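You operate a simulated robot arm through the tools that you are given. There is no shell and no other tool. Be economical: measure what you need, move in short steps, check, and stop when the job is done.

You are at the controls of a simulated two-armed robot. One attempt, no reset.

TASK
Shape the warm plain red shell in the cradle with block three.
Fine: block in, jaw against the shell, pin in its bore, air on till 35 C or less, then closed.

Only the result counts: the job must be done as asked and must still hold three seconds after the hand-in. Knocking over, shifting, dropping, spilling or breaking anything else fails it.

THE ROBOT
Two 7-joint arms with two-finger parallel grippers on one trunk, on a base that drives. Base frame: it is fixed to the floor where the robot stands at the start and does not move with it; the origin is under the middle of the robot, x ahead of it, y to its left, z up; the surface under the hand at the start is at about z = 0.8. Lengths are in m, angles in rad, forces in N, time in s.
The left shoulder is at the start at [0.07, 0.163, 1.345], the right one opposite. With the tool pointing down near the work surface each hand reaches from about 0.1 to 0.84 m from the robot's upright axis, wherever it stands, measured 20 degrees to its own side. Places, roughly: cool air valve [0, 1.2, 0.6]; cradle jaw [0.2, 0.6, 0.8]; pin bore of the cradle [0.3, 0.4, 0.8]. Payload 3.43 kg a hand.
The TCP of each hand is the grasp point between the finger pads, 0.034 m short of the fingertips. In the tool frame z runs along the fingers and y along their closing line. Largest opening 0.128 m; finger width 0.024, thickness 0.012; the body of the gripper, 0.048 by 0.13 m, starts 0.096 m behind the TCP.
Orientation is that of the tool frame in the base frame, as a unit quaternion [x, y, z, w]. With the fingers straight down and closing along the base's y, the tool's x points along the base's -x, its y along +y and its z along -z.

THE INTERFACE
- The arms move only by the tool arm_command. It takes "left_moves", "right_moves" or both (then of equal length, played together; a hand with none holds still); each is a list of rows, each a list of 7 numbers: the shift along the base's x, y, z in m, then the turn, a rotation vector about the base's x, y, z in rad, then the closure in counts, from 0 (fully open) to 255 (shut). In form: [[tx, ty, tz, rx, ry, rz, grip], ...]. A call has 1 to 12 rows; each row shifts and turns the commanded pose from where the row before left it. A row lasts 0.2 s, in which the tool goes at most 0.05 m and 0.15 rad; a call with a longer step from one row to the next is refused whole, and so is a gripper value outside its range. A pose out of reach is approached as far as the arm can. The call stops where the force on the tool passes 90 N (or 10 N more than at its start, if that is more) or the arm is blocked; 0.2 s more then pass. Each finger travels about 0.153 m/s and halts on what it meets, pressing with about 29 N; the grip force reading is that of the motor and also rises with nothing between the fingers. The clock runs only during rows and for 0.2 s after the last one: add rows that do not move to give the fingers time. The reply holds the time, the measured pose of the TCP, the force on the tool along the base axes, the opening and the grip force, in the units named above and with some noise, with the torque about the TCP (base axes, N m) and any sound that the robot's microphone picked up.
- Cameras (640 x 400 px; columns grow to the right, rows downward): "scene" is now at [0.126, 0.0474, 1.5827]; the picture's right is [0.54, -0.84, -0.00], its down [-0.41, -0.26, -0.87] and it looks along [0.74, 0.47, -0.49] (base axes); focal length 214 px, centre (320, 200). "left" rides on the left gripper at [0.076, 0.011, -0.16] in its tool frame; the picture's right is [-0.15, 0.99, 0.00], its down [-0.88, -0.13, -0.46] and it looks along [-0.45, -0.07, 0.89] (tool axes); focal length 234 px, centre (320, 200). "right" rides on the right gripper at [0.076, -0.011, -0.16] in its tool frame; the picture's right is [0.15, 0.99, 0.00], its down [-0.88, 0.13, -0.46] and it looks along [-0.45, 0.07, 0.89] (tool axes); focal length 234 px, centre (320, 200). There is no depth. A picture from a camera that has moved, and an enlarged one, comes with that camera's place and axes in the base frame and with its lens.
- grab_frame(camera): a new picture of that camera. It takes no simulated time.
- slide_trunk(by): slides the trunk up (or, below 0, down) by that many m; the arms and the scene camera ride with it, the base frame stays. It gives what a move gives, with no picture.
- roll_base(legs): drives the robot by 1 to 6 legs, each [ahead, left, turn to the left] in m, m and rad, along the robot's own axes; the way and the turn of a leg run together, so that a leg with both is an arc; at most 1.5 m and 3.142 rad a leg. The arms and the cameras ride along, it lands a little off, and it stops where it bumps. It gives what a move gives.
- head_to(pan, tilt): turns the head with the scene camera to pan (to the left, within 1.501 rad either way) and tilt (down, from -0.506 to 1.204), counted from straight ahead of the robot. It gives what a move gives.
- close_up(camera, box): a new picture of the part [left, top, right, bottom] of that camera's present view, enlarged. It takes no simulated time.
- job_done(): hands the job in; it is judged then, once.

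Go step by step. Nothing tells you exact positions but the pictures and the camera data: compare them with the known pose of the tool, close in by small moves and look again before you grip or let go. The budget is 120 turns and 92 pictures, counting those below and the enlarged ones. Unless the task says otherwise, let go and move clear before handing in, and close with one line.

The tools are called by a JSON object that holds its "name" and its "arguments". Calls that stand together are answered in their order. arm_command: Moves the arms, as the interface text tells. Its arguments: {"type":"object","properties":{"left_moves":{"type":"array","items":{"type":"array","items":{"type":"number"}}},"right_moves":{"type":"array","items":{"type":"array","items":{"type":"number"}}}},"required":[]} The other tools are called the same way: slide_trunk (by) slides the trunk up or down; roll_base (legs) drives the base; head_to (pan, tilt) turns the head that bears the scene camera; grab_frame (camera) takes a picture; close_up (camera, box) takes an enlarged picture of a part of a camera's view; job_done () hands the job in.

At the start:

```text
clock: 0.0
left_tool_pos: [0.328, 0.5037, 1.5738]
left_orientation: [0.0, 1.0, 0.0, 0.0]
left_wrist_force: [0.9, 0.2, -0.1]
left_wrist_torque: [-0.01, -0.02, 0.03]
left_gripper_width: 0.1279
left_gripper_force: 0.1
right_tool_pos: [0.4379, 0.0582, 1.5979]
right_orientation: [0.0, 1.0, 0.0, 0.0]
right_wrist_force: [-0.3, 0.7, 1.1]
right_wrist_torque: [-0.01, -0.03, 0.0]
right_gripper_width: 0.1278
right_gripper_force: 0.1
trunk travel left (down, up): [-0.825, 0.115]
robot x, y, heading: [0.0012, -0.0007, 0.002]
head pan, tilt: [0.565, 0.51]
```

scene: 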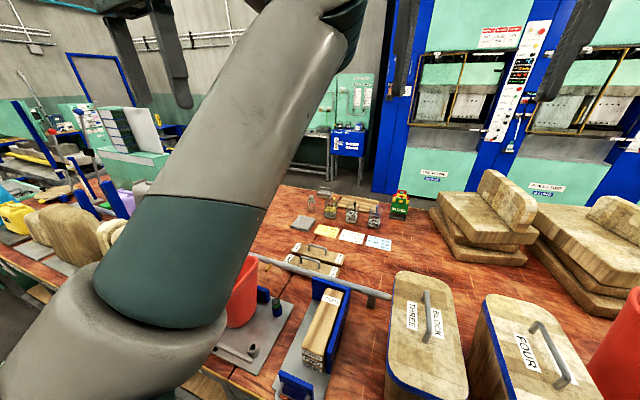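
right: 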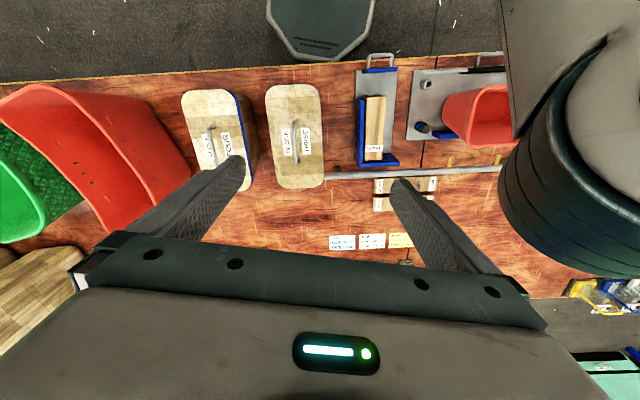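
left: 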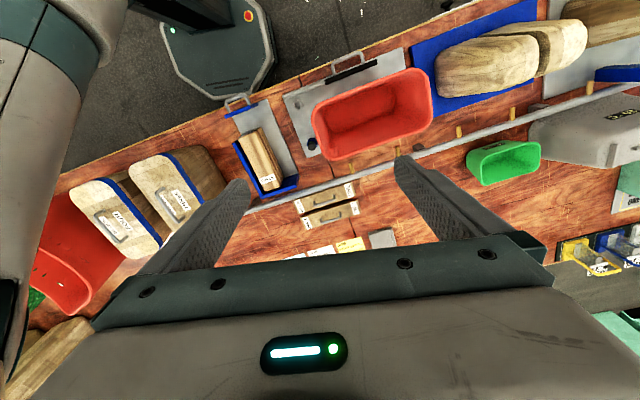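

I see a bench with a red shell in a plate-like cradle to the left, blocks THREE and FOUR to the right, and some small cards with notes. I'll look closer before moving.

{"name": "close_up", "arguments": {"camera": "left", "box": [200, 40, 460, 260]}}

{"name": "close_up", "arguments": {"camera": "scene", "box": [240, 180, 440, 300]}}

{"name": "close_up", "arguments": {"camera": "right", "box": [160, 40, 520, 270]}}

```text
1.82 times, centred on (330, 150) of left
camera zoom: at [0.2519, 0.5147, 1.7332], right [0.15, 0.99, 0.0], down [0.88, -0.13, 0.46], along [0.45, -0.07, -0.89], focal length 426 px, centre (302, 291)
```

zoom: 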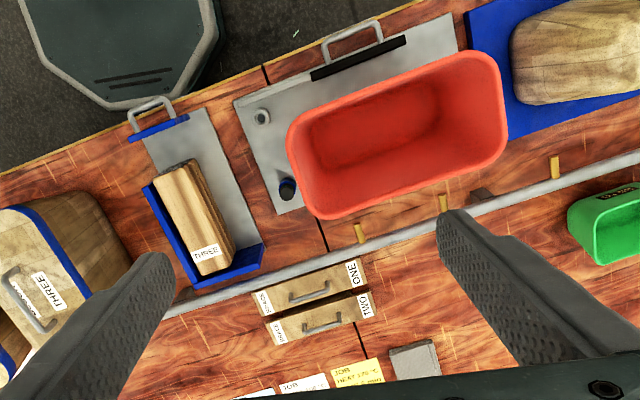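

```text
3.20 times, centred on (340, 240) of scene
camera zoom: at [0.126, 0.0474, 1.5827], right [0.54, -0.84, 0.0], down [-0.41, -0.26, -0.87], along [0.74, 0.47, -0.49], focal length 686 px, centre (256, 72)
```

zoom: 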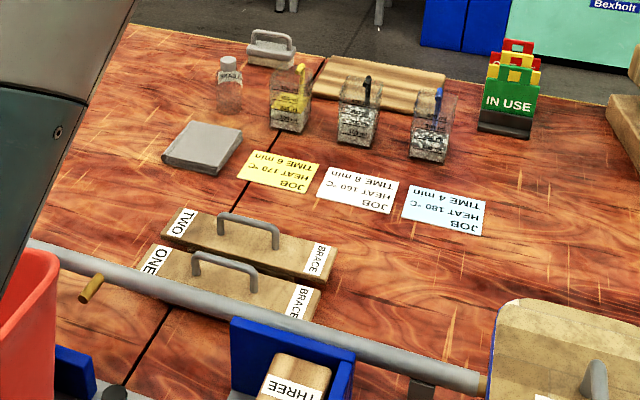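

```text
1.74 times, centred on (340, 155) of right
camera zoom: at [0.3616, 0.0465, 1.7558], right [-0.15, 0.99, 0.0], down [0.88, 0.13, 0.46], along [0.45, 0.07, -0.89], focal length 407 px, centre (285, 278)
```

zoom: 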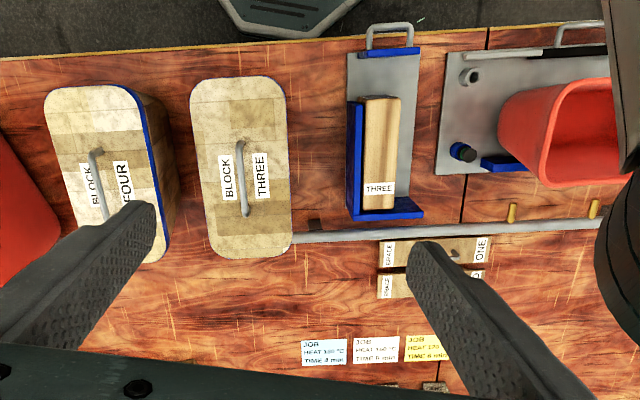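

The cradle has a red shell, a handled jaw on the near side, a dark pin and a ring bore. I'll look left for the valve and any temperature reading.

{"name": "head_to", "arguments": {"pan": 1.3, "tilt": 0.6}}

{"name": "grab_frame", "arguments": {"camera": "scene"}}

```text
clock: 1.1
left_tool_pos: [0.329, 0.5037, 1.5742]
left_orientation: [0.0, 1.0, 0.001, 0.001]
left_wrist_force: [0.7, -0.1, 0.3]
left_wrist_torque: [0.0, -0.02, 0.0]
left_gripper_width: 0.1278
left_gripper_force: 0.2
right_tool_pos: [0.4371, 0.0579, 1.5971]
right_orientation: [0.0, 1.0, 0.001, 0.0]
right_wrist_force: [-0.1, 0.5, -0.3]
right_wrist_torque: [0.04, 0.0, -0.04]
right_gripper_width: 0.128
right_gripper_force: 0.1
trunk travel left (down, up): [-0.825, 0.115]
robot x, y, heading: [0.0001, -0.0, 0.001]
head pan, tilt: [1.3, 0.6]
```

```text
85 pictures are left
camera scene: at [0.073, 0.0839, 1.5746], right [0.96, -0.27, 0.0], down [-0.15, -0.54, -0.83], along [0.22, 0.8, -0.56], focal length 214 px, centre (320, 200)
```

scene: 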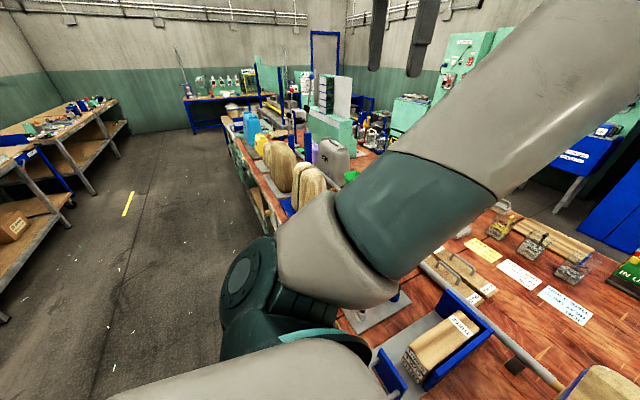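

The left arm blocks the view. I'll drive left along the bench a bit to see the cradle and valve region.

{"name": "roll_base", "arguments": {"legs": [[0, 0.4, 0]]}}

{"name": "grab_frame", "arguments": {"camera": "scene"}}

{"name": "grab_frame", "arguments": {"camera": "left"}}

{"name": "grab_frame", "arguments": {"camera": "right"}}

```text
clock: 2.5
left_tool_pos: [0.3314, 0.613, 1.5754]
left_orientation: [0.009, 1.0, 0.003, -0.001]
left_wrist_force: [-0.3, -0.3, -0.2]
left_wrist_torque: [0.06, 0.02, -0.04]
left_gripper_width: 0.1284
left_gripper_force: 0.1
right_tool_pos: [0.4329, 0.164, 1.5957]
right_orientation: [0.009, 1.0, 0.003, -0.002]
right_wrist_force: [1.1, 0.7, 0.5]
right_wrist_torque: [0.09, 0.05, -0.02]
right_gripper_width: 0.1279
right_gripper_force: 0.1
trunk travel left (down, up): [-0.825, 0.115]
robot x, y, heading: [-0.0098, 0.1202, -0.016]
head pan, tilt: [1.3, 0.6]
stopped in leg 1: the robot was blocked; the commanded pose is now the measured one
```

```text
84 pictures are left
camera scene: at [0.0686, 0.1975, 1.5748], right [0.96, -0.28, 0.0], down [-0.16, -0.54, -0.83], along [0.23, 0.79, -0.56], focal length 214 px, centre (320, 200)
```

scene: 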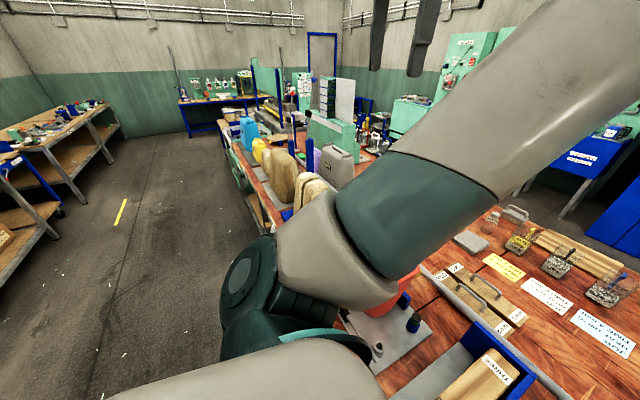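

```text
83 pictures are left
camera left: at [0.2556, 0.6238, 1.7352], right [0.16, 0.99, 0.01], down [0.88, -0.15, 0.45], along [0.45, -0.07, -0.89], focal length 234 px, centre (320, 200)
```

left: 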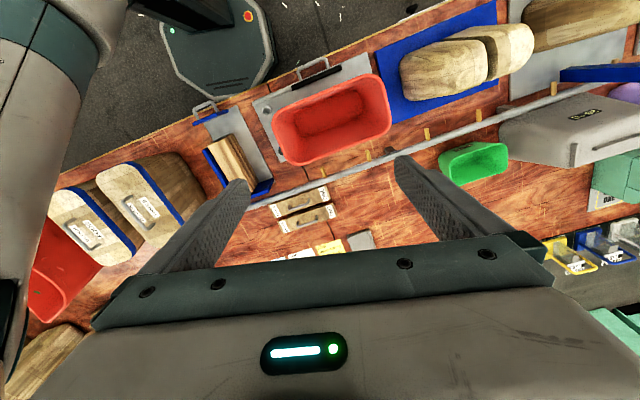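

```text
82 pictures are left
camera right: at [0.3579, 0.1537, 1.755], right [-0.13, 0.99, 0.01], down [0.88, 0.11, 0.45], along [0.45, 0.06, -0.89], focal length 234 px, centre (320, 200)
```

right: 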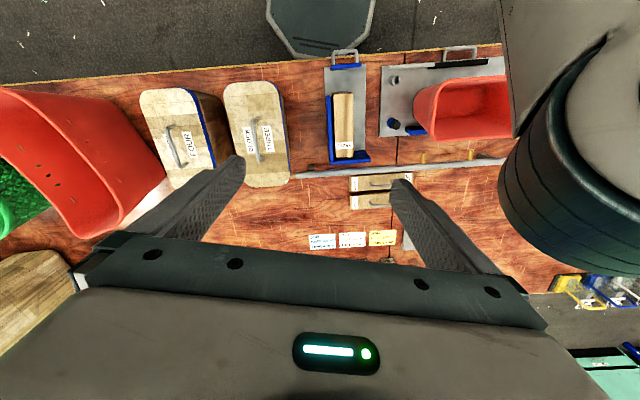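

The bench edge is skewed about 0.16 rad to my frame, so I bumped it with the base. I'll back off, turn to square up with the bench, then go along it.

{"name": "roll_base", "arguments": {"legs": [[-0.1, 0, 0], [0, 0, 0.18], [0, 0.3, 0]]}}

{"name": "grab_frame", "arguments": {"camera": "left"}}

```text
clock: 6.0
left_tool_pos: [0.0744, 0.9716, 1.5745]
left_orientation: [-0.087, 0.996, 0.002, 0.001]
left_wrist_force: [0.6, -0.8, -0.6]
left_wrist_torque: [0.0, 0.01, 0.03]
left_gripper_width: 0.1282
left_gripper_force: 0.0
right_tool_pos: [0.2607, 0.5502, 1.5972]
right_orientation: [-0.086, 0.996, 0.001, -0.002]
right_wrist_force: [0.3, -0.3, -0.2]
right_wrist_torque: [0.03, -0.01, 0.0]
right_gripper_width: 0.128
right_gripper_force: 0.0
trunk travel left (down, up): [-0.825, 0.115]
robot x, y, heading: [-0.1665, 0.4202, 0.174]
head pan, tilt: [1.3, 0.6]
```

```text
81 pictures are left
camera left: at [-0.0028, 0.9674, 1.7343], right [-0.03, 1.0, 0.0], down [0.89, 0.02, 0.45], along [0.45, 0.02, -0.89], focal length 234 px, centre (320, 200)
```

left: 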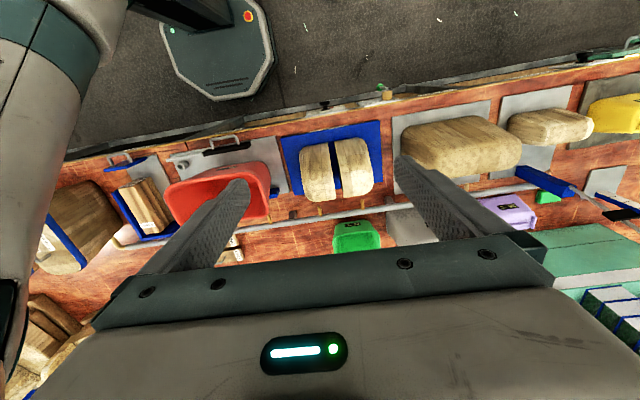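

The valve seems to be the small green item at the bench's front edge. Zoom on it and the cradle.

{"name": "close_up", "arguments": {"camera": "left", "box": [300, 70, 420, 130]}}

{"name": "close_up", "arguments": {"camera": "left", "box": [100, 120, 300, 240]}}

{"name": "grab_frame", "arguments": {"camera": "right"}}

{"name": "grab_frame", "arguments": {"camera": "scene"}}

```text
5.33 times, centred on (360, 100) of left
camera zoom: at [-0.0028, 0.9674, 1.7343], right [-0.03, 1.0, 0.0], down [0.89, 0.02, 0.45], along [0.45, 0.02, -0.89], focal length 1249 px, centre (107, 733)
```

zoom: 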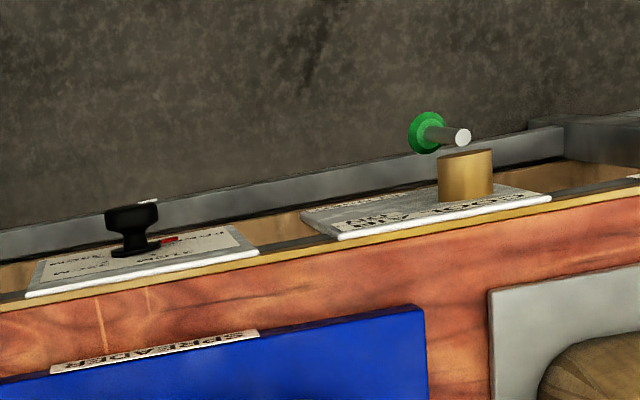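

```text
3.20 times, centred on (200, 180) of left
camera zoom: at [-0.0028, 0.9674, 1.7343], right [-0.03, 1.0, 0.0], down [0.89, 0.02, 0.45], along [0.45, 0.02, -0.89], focal length 749 px, centre (704, 264)
```

zoom: 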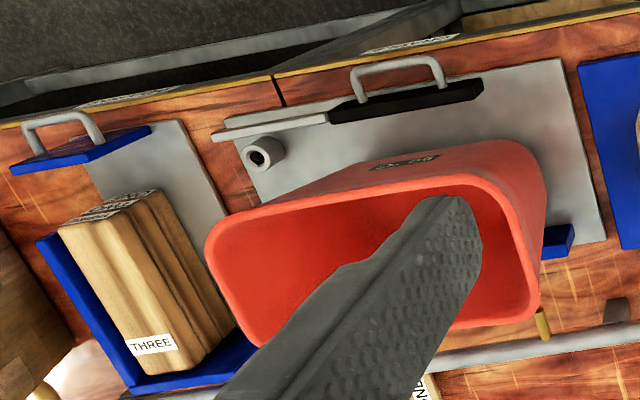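

```text
78 pictures are left
camera right: at [0.1874, 0.5254, 1.7561], right [-0.32, 0.95, 0.0], down [0.85, 0.28, 0.46], along [0.43, 0.15, -0.89], focal length 234 px, centre (320, 200)
```

right: 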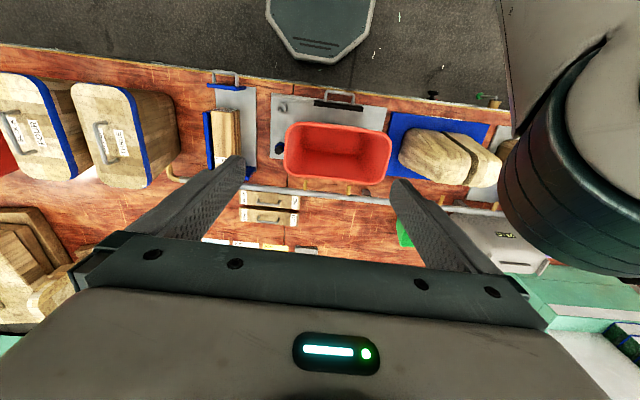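

```text
77 pictures are left
camera scene: at [-0.1043, 0.5129, 1.5748], right [1.0, -0.09, 0.0], down [-0.05, -0.56, -0.83], along [0.08, 0.82, -0.56], focal length 214 px, centre (320, 200)
```

scene: 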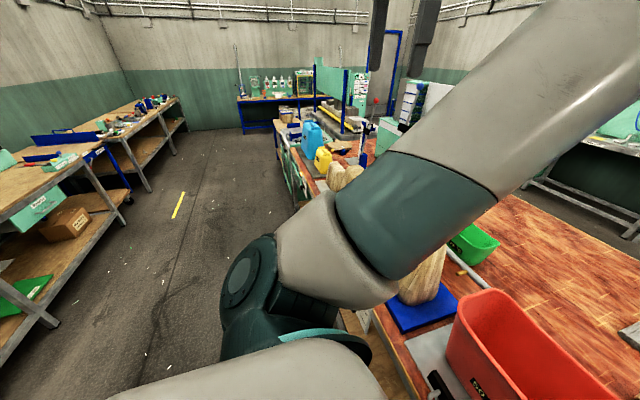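

{"name": "close_up", "arguments": {"camera": "right", "box": [200, 60, 400, 220]}}

{"name": "close_up", "arguments": {"camera": "scene", "box": [420, 280, 560, 400]}}

{"name": "close_up", "arguments": {"camera": "right", "box": [400, 70, 520, 130]}}

```text
2.50 times, centred on (300, 140) of right
camera zoom: at [0.1874, 0.5254, 1.7561], right [-0.32, 0.95, 0.0], down [0.85, 0.28, 0.46], along [0.43, 0.15, -0.89], focal length 585 px, centre (370, 350)
```

zoom: 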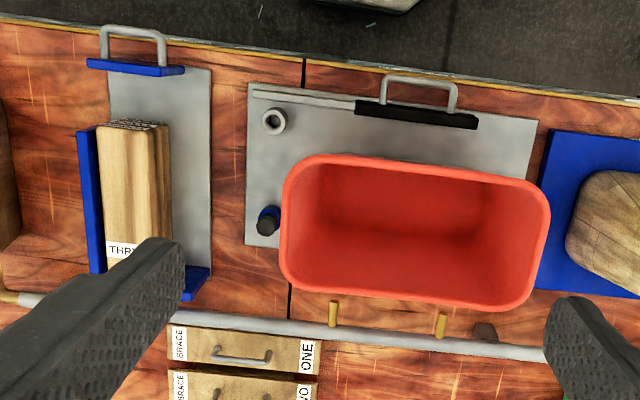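

```text
3.33 times, centred on (490, 340) of scene
camera zoom: at [-0.1043, 0.5129, 1.5748], right [1.0, -0.09, 0.0], down [-0.05, -0.56, -0.83], along [0.08, 0.82, -0.56], focal length 715 px, centre (-247, -267)
```

zoom: 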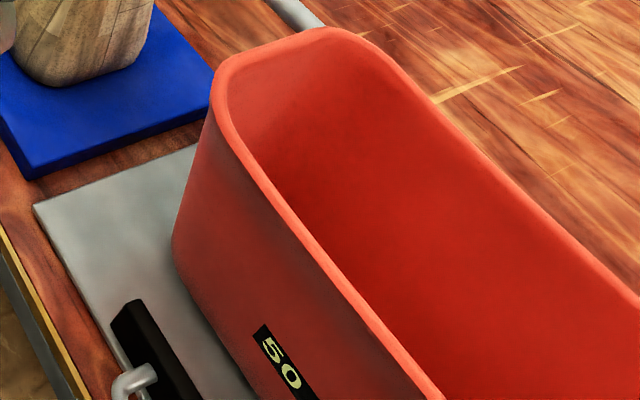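

```text
5.33 times, centred on (460, 100) of right
camera zoom: at [0.1874, 0.5254, 1.7561], right [-0.32, 0.95, 0.0], down [0.85, 0.28, 0.46], along [0.43, 0.15, -0.89], focal length 1249 px, centre (-427, 733)
```

zoom: 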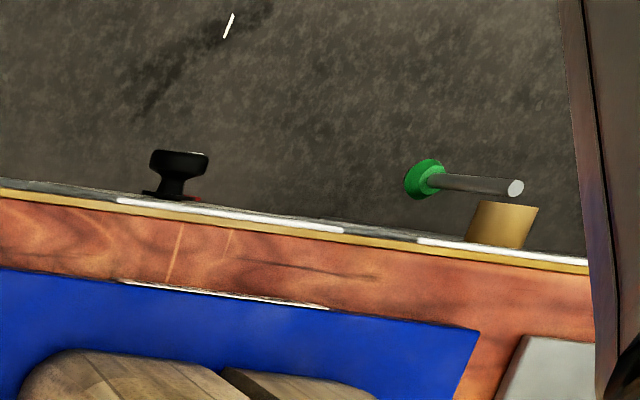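

The shell carries a temperature strip reading 50. First the block: it looks to be at about (0.52, 0.00), handle at z≈1.1. I'll drive right along the bench and look at it.

{"name": "roll_base", "arguments": {"legs": [[0, -0.22, 0]]}}

{"name": "head_to", "arguments": {"pan": -0.5, "tilt": 0.6}}

{"name": "grab_frame", "arguments": {"camera": "scene"}}

{"name": "grab_frame", "arguments": {"camera": "right"}}

```text
clock: 7.7
left_tool_pos: [0.1116, 0.7656, 1.5733]
left_orientation: [-0.086, 0.996, 0.0, 0.0]
left_wrist_force: [0.1, 0.2, 0.1]
left_wrist_torque: [-0.08, -0.03, 0.02]
left_gripper_width: 0.1283
left_gripper_force: 0.1
right_tool_pos: [0.2955, 0.3451, 1.5964]
right_orientation: [-0.086, 0.996, -0.002, 0.0]
right_wrist_force: [0.4, 0.9, 0.5]
right_wrist_torque: [-0.09, -0.01, 0.02]
right_gripper_width: 0.128
right_gripper_force: 0.1
trunk travel left (down, up): [-0.825, 0.115]
robot x, y, heading: [-0.1219, 0.2064, 0.168]
head pan, tilt: [1.3, 0.6]
```

```text
clock: 9.5
left_tool_pos: [0.1138, 0.7601, 1.5739]
left_orientation: [-0.087, 0.996, 0.001, 0.001]
left_wrist_force: [-0.9, -0.1, -0.8]
left_wrist_torque: [-0.01, 0.01, 0.01]
left_gripper_width: 0.128
left_gripper_force: 0.1
right_tool_pos: [0.298, 0.3398, 1.5976]
right_orientation: [-0.087, 0.996, 0.0, -0.001]
right_wrist_force: [0.0, 0.8, -0.3]
right_wrist_torque: [0.04, -0.03, -0.01]
right_gripper_width: 0.1282
right_gripper_force: 0.1
trunk travel left (down, up): [-0.825, 0.115]
robot x, y, heading: [-0.1227, 0.2053, 0.17]
head pan, tilt: [-0.499, 0.6]
```

```text
73 pictures are left
camera scene: at [0.0086, 0.1865, 1.5746], right [-0.32, -0.95, 0.0], down [-0.54, 0.18, -0.83], along [0.78, -0.26, -0.56], focal length 214 px, centre (320, 200)
```

scene: 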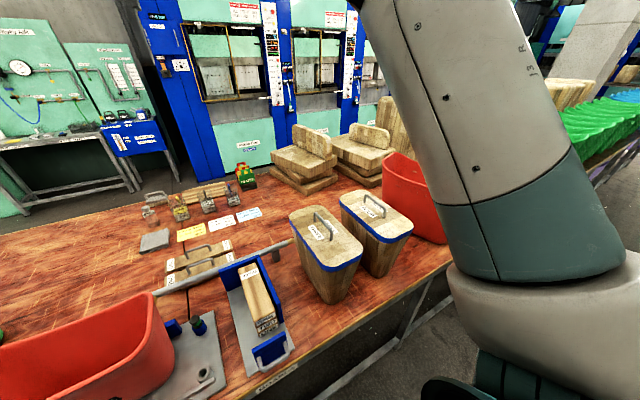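

```text
72 pictures are left
camera right: at [0.2247, 0.3154, 1.7558], right [-0.32, 0.95, 0.0], down [0.85, 0.28, 0.45], along [0.43, 0.14, -0.89], focal length 234 px, centre (320, 200)
```

right: 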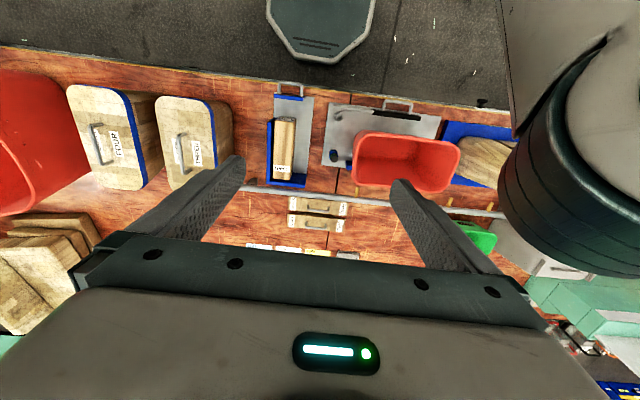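

Both blocks are tapered, THREE being the nearer one, handle at about (0.51, 0.00, 1.11) along the depth of the bench. Moving the right hand above it.

{"name": "arm_command", "arguments": {"right_moves": [[0.0173, -0.0281, -0.02, 0, 0, 0, 60], [0.0173, -0.0281, -0.02, 0, 0, 0, 60], [0.0173, -0.0281, -0.02, 0, 0, 0, 60], [0.0173, -0.0281, -0.02, 0, 0, 0, 60], [0.0173, -0.0281, -0.02, 0, 0, 0, 60], [0.0173, -0.0281, -0.02, 0, 0, 0, 60], [0.0173, -0.0281, -0.02, 0, 0, 0, 60], [0.0173, -0.0281, -0.02, 0, 0, 0, 60], [0.0173, -0.0281, -0.02, 0, 0, 0, 60], [0.0173, -0.0281, -0.02, 0, 0, 0, 60], [0.0173, -0.0281, -0.02, 0, 0, 0, 60], [0.0173, -0.0281, -0.02, 0, 0, 0, 60]]}}

{"name": "grab_frame", "arguments": {"camera": "right"}}

{"name": "grab_frame", "arguments": {"camera": "scene"}}

```text
clock: 12.1
left_tool_pos: [0.1145, 0.7583, 1.5753]
left_orientation: [-0.086, 0.996, 0.002, -0.001]
left_wrist_force: [0.1, -0.8, -0.3]
left_wrist_torque: [0.05, 0.01, 0.03]
left_gripper_width: 0.1281
left_gripper_force: 0.0
right_tool_pos: [0.5073, 0.0001, 1.3567]
right_orientation: [-0.086, 0.996, 0.001, -0.001]
right_wrist_force: [-0.8, -0.2, -0.1]
right_wrist_torque: [0.0, -0.02, -0.01]
right_gripper_width: 0.098
right_gripper_force: 0.1
trunk travel left (down, up): [-0.825, 0.115]
robot x, y, heading: [-0.1215, 0.206, 0.172]
head pan, tilt: [-0.499, 0.6]
```

```text
71 pictures are left
camera right: at [0.4344, -0.0243, 1.5143], right [-0.32, 0.95, 0.0], down [0.85, 0.28, 0.46], along [0.43, 0.15, -0.89], focal length 234 px, centre (320, 200)
```

right: 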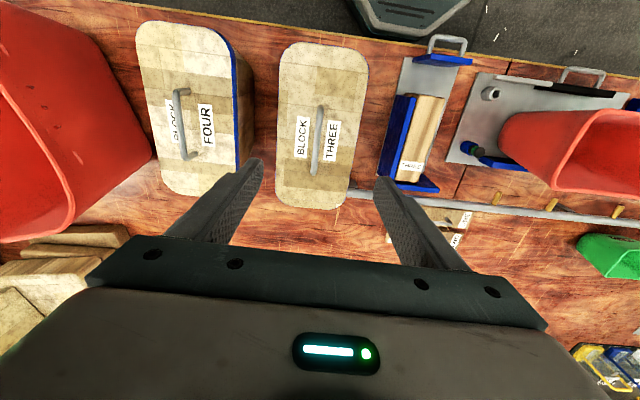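

```text
70 pictures are left
camera scene: at [0.0095, 0.184, 1.5746], right [-0.32, -0.95, 0.0], down [-0.54, 0.18, -0.82], along [0.78, -0.26, -0.57], focal length 214 px, centre (320, 200)
```

scene: 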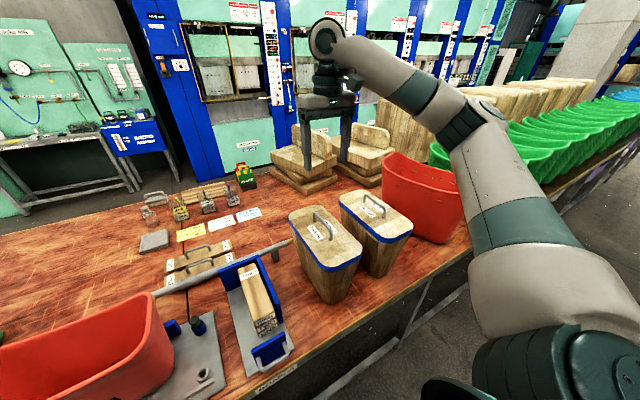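

Aligned within ~2 cm. I'll correct and descend to z≈1.18, then look.

{"name": "arm_command", "arguments": {"right_moves": [[0.007, 0.002, -0.035, 0, 0, 0.02, 90], [0.007, 0.002, -0.035, 0, 0, 0.025, 90], [0, 0, -0.035, 0, 0, 0, 90], [0, 0, -0.035, 0, 0, 0, 90], [0, 0, -0.035, 0, 0, 0, 90]]}}

{"name": "grab_frame", "arguments": {"camera": "right"}}

{"name": "close_up", "arguments": {"camera": "scene", "box": [270, 150, 390, 280]}}

```text
clock: 13.3
left_tool_pos: [0.1142, 0.7577, 1.5749]
left_orientation: [-0.086, 0.996, 0.001, -0.001]
left_wrist_force: [-0.7, 0.2, 0.5]
left_wrist_torque: [0.02, 0.04, 0.02]
left_gripper_width: 0.1282
left_gripper_force: 0.1
right_tool_pos: [0.5188, 0.0071, 1.1797]
right_orientation: [-0.108, 0.994, 0.001, 0.0]
right_wrist_force: [-0.2, -0.6, -0.4]
right_wrist_torque: [0.02, 0.02, -0.02]
right_gripper_width: 0.0828
right_gripper_force: 0.0
trunk travel left (down, up): [-0.825, 0.115]
robot x, y, heading: [-0.1252, 0.2051, 0.177]
head pan, tilt: [-0.499, 0.6]
```

```text
69 pictures are left
camera right: at [0.4478, -0.022, 1.3389], right [-0.36, 0.93, 0.0], down [0.83, 0.32, 0.46], along [0.42, 0.16, -0.89], focal length 234 px, centre (320, 200)
```

right: 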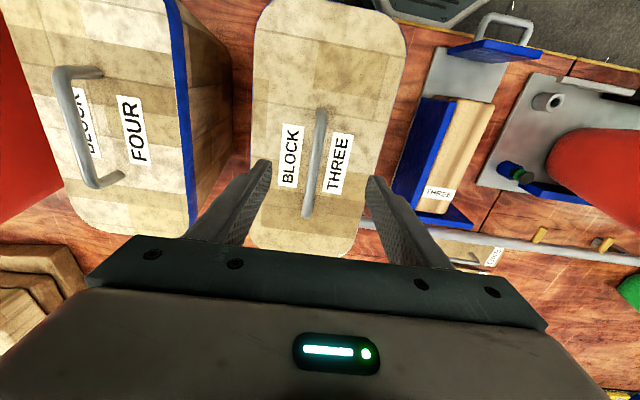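

```text
3.08 times, centred on (330, 215) of scene
camera zoom: at [0.0098, 0.185, 1.5746], right [-0.32, -0.95, 0.0], down [-0.54, 0.18, -0.82], along [0.78, -0.26, -0.57], focal length 660 px, centre (289, 154)
```

zoom: 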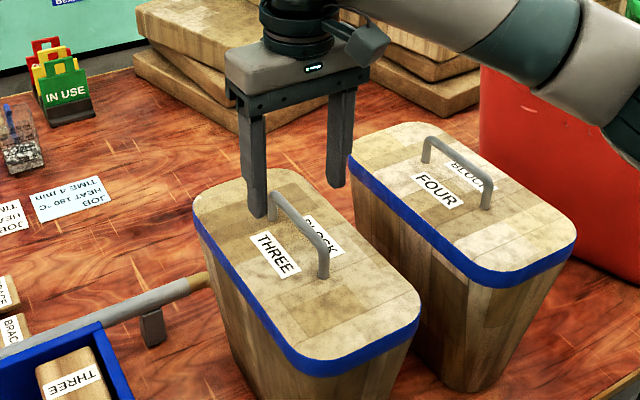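

Handle centre is close to (0.532, 0.003, 1.086). Descending onto it and closing.

{"name": "arm_command", "arguments": {"right_moves": [[0.007, -0.002, -0.02, 0, 0, 0, 90], [0.006, -0.002, -0.02, 0, 0, 0, 90], [0, 0, -0.02, 0, 0, 0, 90], [0, 0, -0.016, 0, 0, 0, 90], [0, 0, -0.012, 0, 0, 0, 90]]}}

{"name": "close_up", "arguments": {"camera": "scene", "box": [270, 170, 370, 270]}}

{"name": "grab_frame", "arguments": {"camera": "right"}}

```text
clock: 14.5
left_tool_pos: [0.1055, 0.7611, 1.5757]
left_orientation: [-0.087, 0.996, 0.0, 0.002]
left_wrist_force: [-0.1, -0.3, 1.2]
left_wrist_torque: [0.0, 0.01, 0.02]
left_gripper_width: 0.128
left_gripper_force: 0.0
right_tool_pos: [0.5295, 0.0048, 1.1061]
right_orientation: [-0.109, 0.994, 0.0, 0.009]
right_wrist_force: [8.1, -5.5, 66.6]
right_wrist_torque: [-1.78, 0.13, 1.1]
right_gripper_width: 0.0831
right_gripper_force: 0.0
trunk travel left (down, up): [-0.825, 0.115]
robot x, y, heading: [-0.1231, 0.2073, 0.176]
head pan, tilt: [-0.499, 0.6]
```

```text
4.00 times, centred on (320, 220) of scene
camera zoom: at [0.0017, 0.1881, 1.5766], right [-0.32, -0.95, 0.0], down [-0.53, 0.18, -0.83], along [0.78, -0.26, -0.56], focal length 858 px, centre (320, 120)
```

zoom: 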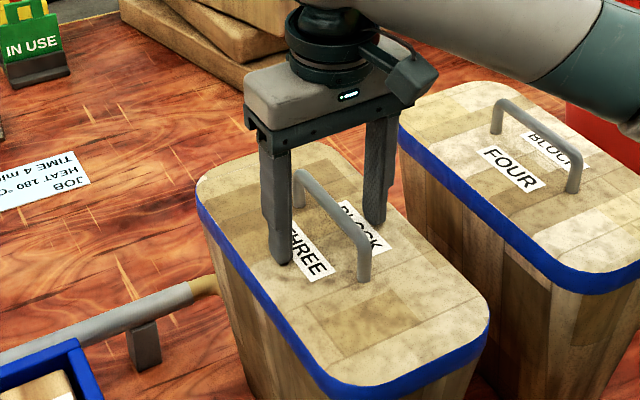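

```text
66 pictures are left
camera right: at [0.4555, -0.0242, 1.2637], right [-0.36, 0.93, 0.0], down [0.82, 0.32, 0.47], along [0.44, 0.17, -0.88], focal length 234 px, centre (320, 200)
```

right: 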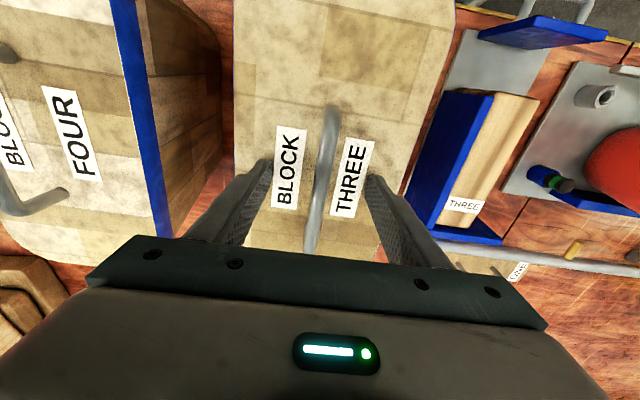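

Fingertips touch the block top (z≈1.07), so the handle bar is near 1.11 and its centre about x=0.521. I'll raise a little, shift back and close.

{"name": "arm_command", "arguments": {"right_moves": [[0, 0, 0.012, 0, 0, 0, 90], [-0.008, -0.002, 0.006, 0, 0, 0, 90], [0, 0, 0, 0, 0, 0, 90]]}}

```text
clock: 15.3
left_tool_pos: [0.1115, 0.7591, 1.5742]
left_orientation: [-0.086, 0.996, 0.001, -0.001]
left_wrist_force: [-0.8, -0.7, -0.4]
left_wrist_torque: [-0.04, -0.03, -0.01]
left_gripper_width: 0.128
left_gripper_force: 0.0
right_tool_pos: [0.5216, -0.0013, 1.1115]
right_orientation: [-0.11, 0.994, 0.001, -0.001]
right_wrist_force: [0.9, 0.1, 0.1]
right_wrist_torque: [0.0, -0.03, 0.01]
right_gripper_width: 0.0827
right_gripper_force: 0.0
trunk travel left (down, up): [-0.825, 0.115]
robot x, y, heading: [-0.1219, 0.2035, 0.169]
head pan, tilt: [-0.499, 0.6]
```

{"name": "arm_command", "arguments": {"right_moves": [[0, 0, 0, 0, 0, 0, 255], [0, 0, 0, 0, 0, 0, 255], [0, 0, 0, 0, 0, 0, 255], [0, 0, 0, 0, 0, 0, 255]]}}

{"name": "close_up", "arguments": {"camera": "scene", "box": [270, 170, 370, 270]}}

```text
clock: 16.3
left_tool_pos: [0.1137, 0.7593, 1.5744]
left_orientation: [-0.087, 0.996, 0.001, 0.0]
left_wrist_force: [0.4, -0.3, 0.2]
left_wrist_torque: [-0.02, 0.0, -0.03]
left_gripper_width: 0.128
left_gripper_force: 0.1
right_tool_pos: [0.5238, 0.0011, 1.1115]
right_orientation: [-0.11, 0.994, 0.0, -0.002]
right_wrist_force: [-3.5, 0.9, -0.1]
right_wrist_torque: [0.01, 0.15, -0.04]
right_gripper_width: 0.0119
right_gripper_force: 29.2
trunk travel left (down, up): [-0.825, 0.115]
robot x, y, heading: [-0.124, 0.2077, 0.174]
head pan, tilt: [-0.499, 0.6]
```

```text
4.00 times, centred on (320, 220) of scene
camera zoom: at [0.0092, 0.1855, 1.5745], right [-0.32, -0.95, 0.0], down [-0.54, 0.18, -0.82], along [0.78, -0.26, -0.57], focal length 858 px, centre (320, 120)
```

zoom: 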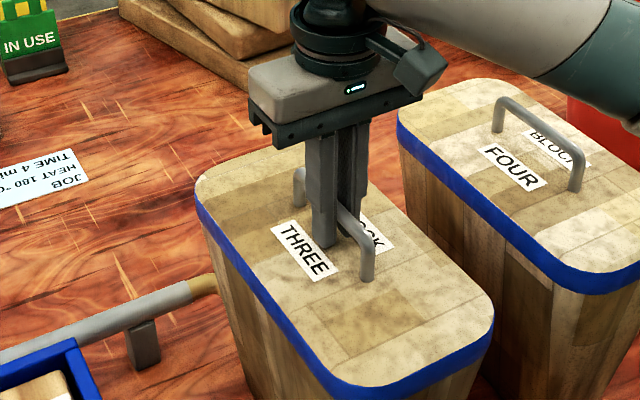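

Gripped at mid handle. Lifting.

{"name": "arm_command", "arguments": {"right_moves": [[0, 0, 0.01, 0, 0, 0, 255], [0, 0, 0.02, 0, 0, 0, 255], [0, 0, 0.03, 0, 0, 0, 255], [0, 0, 0.03, 0, 0, 0, 255], [0, 0, 0.03, 0, 0, 0, 255], [0, 0, 0, 0, 0, 0, 255]]}}

{"name": "grab_frame", "arguments": {"camera": "scene"}}

```text
clock: 17.7
left_tool_pos: [0.1145, 0.7585, 1.5743]
left_orientation: [-0.086, 0.996, 0.001, 0.0]
left_wrist_force: [0.0, 0.2, -0.2]
left_wrist_torque: [0.02, -0.04, 0.02]
left_gripper_width: 0.1278
left_gripper_force: 0.1
right_tool_pos: [0.5293, 0.0006, 1.2303]
right_orientation: [-0.108, 0.994, 0.0, -0.002]
right_wrist_force: [0.4, 0.4, -16.8]
right_wrist_torque: [0.02, 0.09, 0.05]
right_gripper_width: 0.0117
right_gripper_force: 28.7
trunk travel left (down, up): [-0.825, 0.115]
robot x, y, heading: [-0.1264, 0.2087, 0.171]
head pan, tilt: [-0.499, 0.6]
```

```text
64 pictures are left
camera scene: at [0.0113, 0.1851, 1.5743], right [-0.32, -0.95, 0.0], down [-0.54, 0.18, -0.82], along [0.78, -0.26, -0.57], focal length 214 px, centre (320, 200)
```

scene: 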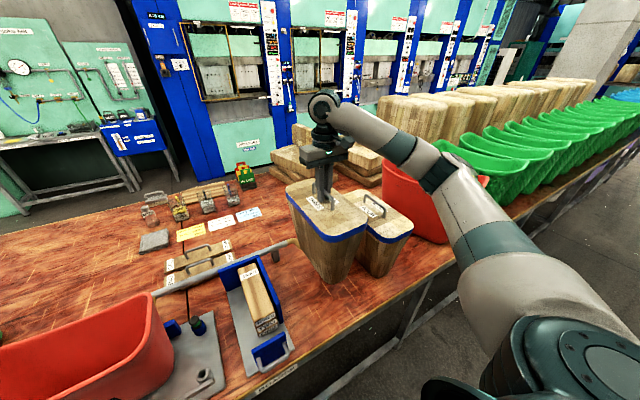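

Held well (1.7 kg). Raising the block well clear and pulling it slightly toward me.

{"name": "arm_command", "arguments": {"right_moves": [[0, 0, 0.04, 0, 0, 0, 255], [0, 0, 0.04, 0, 0, 0, 255], [0, 0, 0.04, 0, 0, 0, 255], [0, 0, 0.04, 0, 0, 0, 255], [-0.01, 0, 0.04, 0, 0, 0, 255], [-0.02, 0, 0.01, 0, 0, 0.08, 255], [-0.02, 0, 0, 0, 0, 0.12, 255], [-0.02, 0, 0, 0, 0, 0.12, 255], [-0.02, 0, 0, 0, 0, 0.12, 255], [-0.02, 0, 0, 0, 0, 0.12, 255], [-0.01, 0, 0, 0, 0, 0.12, 255], [0, 0, 0, 0, 0, 0.12, 255]]}}

{"name": "arm_command", "arguments": {"right_moves": [[0, 0, 0, 0, 0, 0.12, 255], [0, 0, 0, 0, 0, 0.12, 255], [0, 0, 0, 0, 0, 0.12, 255], [0, 0, 0, 0, 0, 0.12, 255], [0, 0, 0, 0, 0, 0.12, 255], [0, 0, 0, 0, 0, 0.1, 255], [0, 0, 0, 0, 0, 0.05, 255], [0, 0, 0, 0, 0, 0, 255]]}}

{"name": "grab_frame", "arguments": {"camera": "scene"}}

```text
clock: 20.3
left_tool_pos: [0.1136, 0.76, 1.5745]
left_orientation: [-0.086, 0.996, 0.0, 0.0]
left_wrist_force: [-0.3, -0.2, 0.3]
left_wrist_torque: [0.01, 0.01, -0.02]
left_gripper_width: 0.1278
left_gripper_force: 0.0
right_tool_pos: [0.4053, -0.0005, 1.4429]
right_orientation: [-0.488, 0.873, 0.0, -0.001]
right_wrist_force: [0.4, 0.4, -16.1]
right_wrist_torque: [-0.13, 0.03, -0.04]
right_gripper_width: 0.0119
right_gripper_force: 28.8
trunk travel left (down, up): [-0.825, 0.115]
robot x, y, heading: [-0.1263, 0.207, 0.173]
head pan, tilt: [-0.499, 0.6]
```

```text
clock: 22.1
left_tool_pos: [0.1145, 0.7591, 1.5735]
left_orientation: [-0.086, 0.996, 0.002, 0.0]
left_wrist_force: [1.0, 0.1, -0.1]
left_wrist_torque: [0.0, 0.03, -0.01]
left_gripper_width: 0.1279
left_gripper_force: 0.1
right_tool_pos: [0.405, -0.0004, 1.442]
right_orientation: [0.774, -0.633, -0.001, 0.001]
right_wrist_force: [1.0, 0.0, -17.3]
right_wrist_torque: [-0.08, -0.01, 0.0]
right_gripper_width: 0.0118
right_gripper_force: 29.7
trunk travel left (down, up): [-0.825, 0.115]
robot x, y, heading: [-0.1235, 0.2037, 0.17]
head pan, tilt: [-0.499, 0.6]
```

```text
63 pictures are left
camera scene: at [0.0105, 0.1851, 1.5744], right [-0.32, -0.95, 0.0], down [-0.54, 0.18, -0.82], along [0.78, -0.26, -0.57], focal length 214 px, centre (320, 200)
```

scene: 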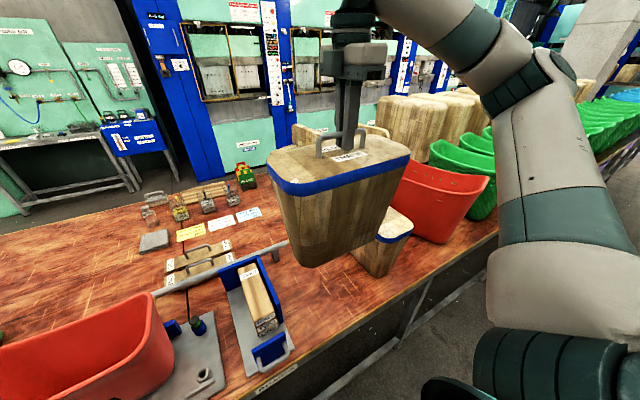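

The block is now turned parallel to the bench. Driving left so the shell lies in front of the right arm.

{"name": "roll_base", "arguments": {"legs": [[0, 0.45, 0]]}}

{"name": "head_to", "arguments": {"pan": -0.1, "tilt": 0.8}}

{"name": "grab_frame", "arguments": {"camera": "scene"}}

{"name": "grab_frame", "arguments": {"camera": "right"}}

```text
clock: 24.8
left_tool_pos: [0.0405, 1.1967, 1.5756]
left_orientation: [-0.085, 0.996, 0.002, -0.001]
left_wrist_force: [1.2, -0.4, -0.1]
left_wrist_torque: [0.02, -0.01, 0.01]
left_gripper_width: 0.128
left_gripper_force: 0.0
right_tool_pos: [0.329, 0.434, 1.4419]
right_orientation: [0.772, -0.635, -0.002, 0.0]
right_wrist_force: [0.5, 0.2, -16.3]
right_wrist_torque: [-0.13, -0.05, -0.03]
right_gripper_width: 0.0119
right_gripper_force: 28.6
trunk travel left (down, up): [-0.825, 0.115]
robot x, y, heading: [-0.2008, 0.6454, 0.168]
head pan, tilt: [-0.499, 0.6]
```

```text
clock: 25.7
left_tool_pos: [0.0401, 1.1984, 1.5746]
left_orientation: [-0.084, 0.996, 0.0, -0.001]
left_wrist_force: [-0.4, 0.1, 0.5]
left_wrist_torque: [-0.01, 0.03, 0.0]
left_gripper_width: 0.1282
left_gripper_force: 0.0
right_tool_pos: [0.328, 0.4377, 1.4413]
right_orientation: [0.772, -0.636, -0.001, 0.002]
right_wrist_force: [-0.8, -0.6, -17.2]
right_wrist_torque: [-0.1, -0.03, 0.02]
right_gripper_width: 0.0115
right_gripper_force: 29.0
trunk travel left (down, up): [-0.825, 0.115]
robot x, y, heading: [-0.201, 0.6515, 0.171]
head pan, tilt: [-0.099, 0.799]
```

```text
62 pictures are left
camera scene: at [-0.0696, 0.6597, 1.5576], right [0.07, -1.0, 0.0], down [-0.72, -0.05, -0.7], along [0.69, 0.05, -0.72], focal length 214 px, centre (320, 200)
```

scene: 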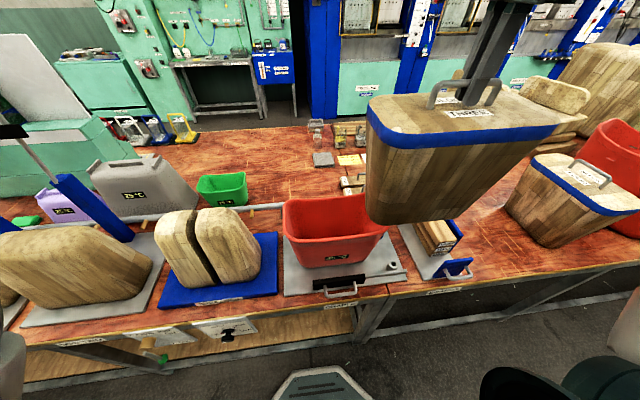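

```text
61 pictures are left
camera right: at [0.3541, 0.3659, 1.6003], right [-0.94, -0.33, 0.0], down [-0.3, 0.84, 0.46], along [-0.15, 0.43, -0.89], focal length 234 px, centre (320, 200)
```

right: 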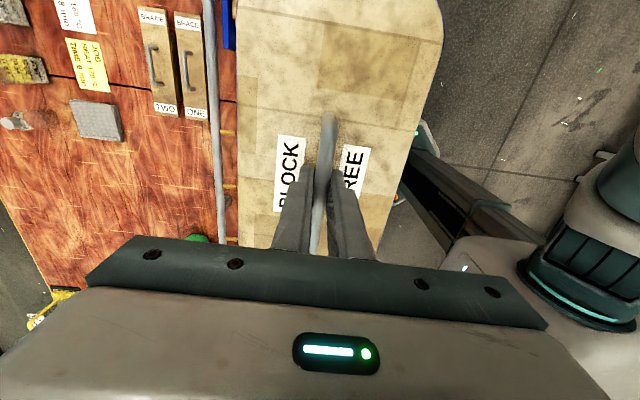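

{"name": "close_up", "arguments": {"camera": "scene", "box": [260, 170, 420, 310]}}

{"name": "close_up", "arguments": {"camera": "left", "box": [0, 50, 300, 250]}}

{"name": "close_up", "arguments": {"camera": "scene", "box": [120, 310, 260, 380]}}

```text
2.86 times, centred on (340, 240) of scene
camera zoom: at [-0.0696, 0.6597, 1.5576], right [0.07, -1.0, 0.0], down [-0.72, -0.05, -0.7], along [0.69, 0.05, -0.72], focal length 613 px, centre (263, 86)
```

zoom: 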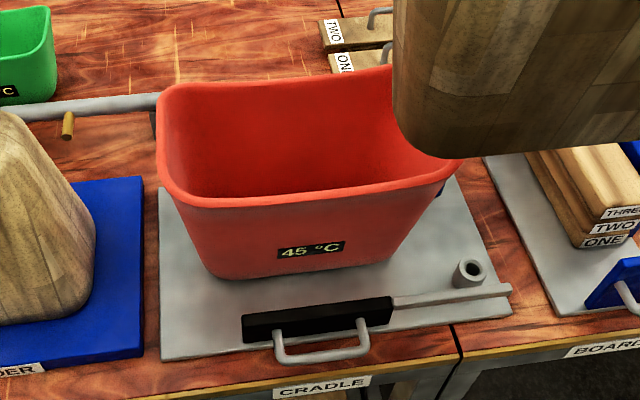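

```text
2.00 times, centred on (150, 150) of left
camera zoom: at [-0.0367, 1.1963, 1.7331], right [-0.02, 1.0, 0.0], down [0.89, 0.02, 0.45], along [0.45, 0.01, -0.89], focal length 468 px, centre (660, 300)
```

zoom: 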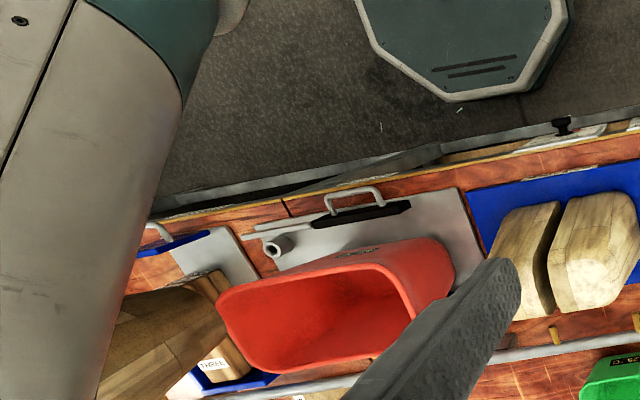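

```text
4.57 times, centred on (190, 345) of scene
camera zoom: at [-0.0696, 0.6597, 1.5576], right [0.07, -1.0, 0.0], down [-0.72, -0.05, -0.7], along [0.69, 0.05, -0.72], focal length 980 px, centre (914, -463)
```

zoom: 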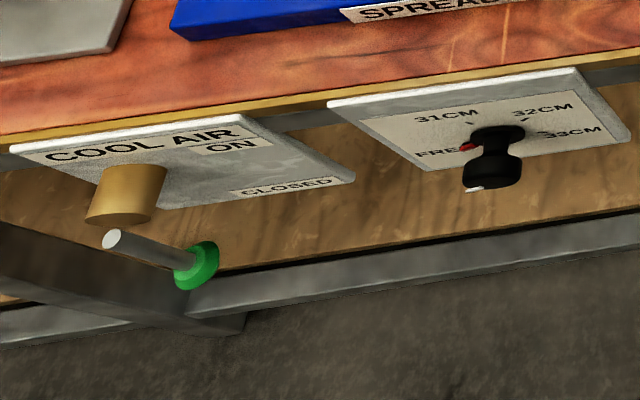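

The shell already reads 45 °C, so I should be quick. Rim centre ≈ (0.353, 0.644, 1.06), yaw ≈ 0.19, matching the block. Moving the block over it.

{"name": "arm_command", "arguments": {"right_moves": [[0.004, 0.03, 0.005, 0, 0, 0, 255], [0.004, 0.036, 0.005, 0, 0, 0, 255], [0.004, 0.04, 0, 0, 0, 0, 255], [0.004, 0.04, 0, 0, 0, 0, 255], [0.004, 0.035, 0, 0, 0, 0, 255], [0.004, 0.025, 0, 0, 0, 0, 255], [0, 0, 0, 0, 0, 0, 255]]}}

{"name": "close_up", "arguments": {"camera": "scene", "box": [220, 90, 420, 310]}}

{"name": "close_up", "arguments": {"camera": "left", "box": [0, 50, 300, 250]}}

{"name": "grab_frame", "arguments": {"camera": "right"}}

```text
clock: 27.3
left_tool_pos: [0.0404, 1.1974, 1.5744]
left_orientation: [-0.086, 0.996, 0.002, -0.001]
left_wrist_force: [-0.3, -0.4, 0.5]
left_wrist_torque: [0.03, -0.04, 0.03]
left_gripper_width: 0.1281
left_gripper_force: 0.0
right_tool_pos: [0.3527, 0.6451, 1.4504]
right_orientation: [0.772, -0.635, -0.002, 0.002]
right_wrist_force: [-0.2, 0.4, -16.0]
right_wrist_torque: [-0.16, 0.03, 0.01]
right_gripper_width: 0.0118
right_gripper_force: 28.7
trunk travel left (down, up): [-0.825, 0.115]
robot x, y, heading: [-0.1994, 0.6451, 0.165]
head pan, tilt: [-0.099, 0.799]
```

```text
1.82 times, centred on (320, 200) of scene
camera zoom: at [-0.0694, 0.6585, 1.5575], right [0.07, -1.0, 0.0], down [-0.72, -0.05, -0.7], along [0.69, 0.05, -0.72], focal length 390 px, centre (320, 200)
```

zoom: 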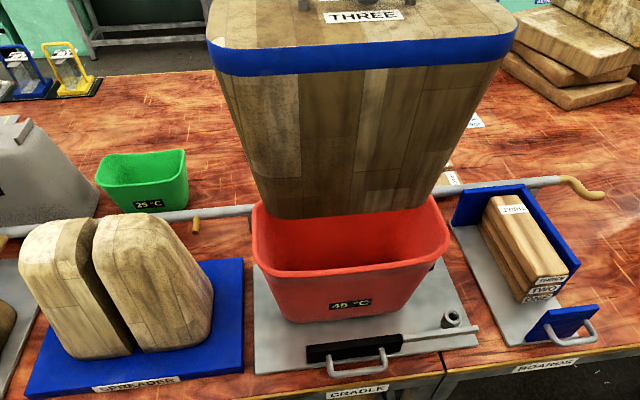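

```text
2.00 times, centred on (150, 150) of left
camera zoom: at [-0.0365, 1.1949, 1.7336], right [-0.02, 1.0, 0.0], down [0.89, 0.02, 0.45], along [0.45, 0.01, -0.89], focal length 468 px, centre (660, 300)
```

zoom: 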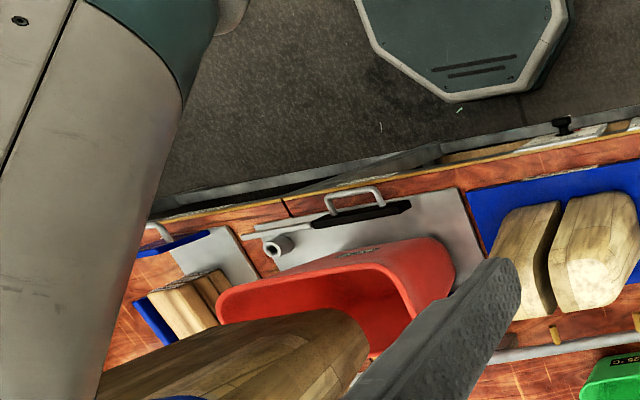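

```text
55 pictures are left
camera right: at [0.3779, 0.572, 1.6087], right [-0.94, -0.33, 0.0], down [-0.3, 0.84, 0.46], along [-0.15, 0.43, -0.89], focal length 234 px, centre (320, 200)
```

right: 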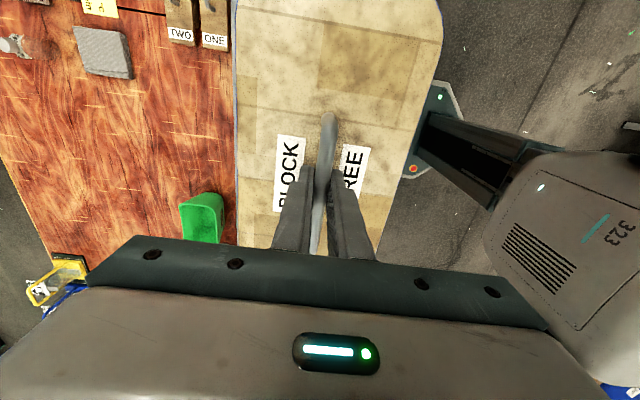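

Alignment looks good within about a centimetre, and the taper gives clearance. Lowering into the shell.

{"name": "arm_command", "arguments": {"right_moves": [[0, 0, -0.04, 0, 0, 0, 255], [0, 0, -0.04, 0, 0, 0, 255], [0, 0, -0.03, 0, 0, 0, 255], [0, 0, -0.03, 0, 0, 0, 255], [0, 0, -0.03, 0, 0, 0, 255], [0, 0, 0, 0, 0, 0, 255]]}}

{"name": "close_up", "arguments": {"camera": "scene", "box": [220, 90, 420, 310]}}

{"name": "close_up", "arguments": {"camera": "left", "box": [0, 50, 300, 250]}}

```text
clock: 28.7
left_tool_pos: [0.0404, 1.199, 1.5741]
left_orientation: [-0.084, 0.996, 0.001, 0.0]
left_wrist_force: [0.2, 0.5, 0.4]
left_wrist_torque: [0.03, 0.02, -0.01]
left_gripper_width: 0.128
left_gripper_force: 0.0
right_tool_pos: [0.351, 0.6463, 1.2797]
right_orientation: [0.772, -0.636, 0.0, 0.001]
right_wrist_force: [-0.4, -0.1, -17.1]
right_wrist_torque: [-0.08, 0.03, 0.03]
right_gripper_width: 0.0117
right_gripper_force: 28.9
trunk travel left (down, up): [-0.825, 0.115]
robot x, y, heading: [-0.2025, 0.6451, 0.169]
head pan, tilt: [-0.099, 0.799]
```

```text
1.82 times, centred on (320, 200) of scene
camera zoom: at [-0.0701, 0.6597, 1.5576], right [0.07, -1.0, 0.0], down [-0.72, -0.05, -0.7], along [0.69, 0.05, -0.72], focal length 390 px, centre (320, 200)
```

zoom: 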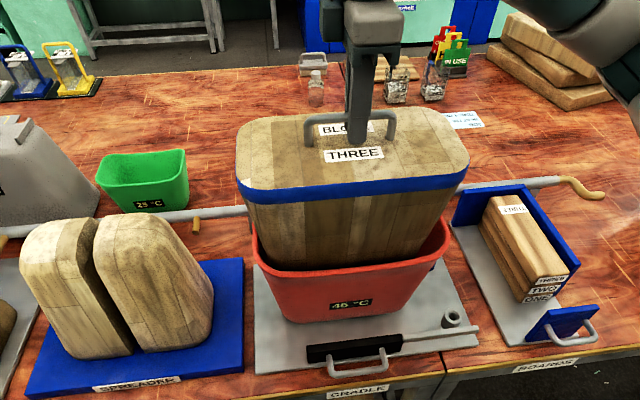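

```text
2.00 times, centred on (150, 150) of left
camera zoom: at [-0.0373, 1.1963, 1.7332], right [-0.02, 1.0, 0.0], down [0.89, 0.02, 0.45], along [0.45, 0.01, -0.89], focal length 468 px, centre (660, 300)
```

zoom: 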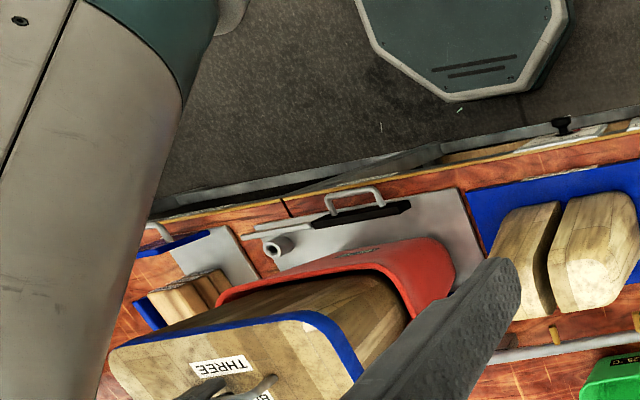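

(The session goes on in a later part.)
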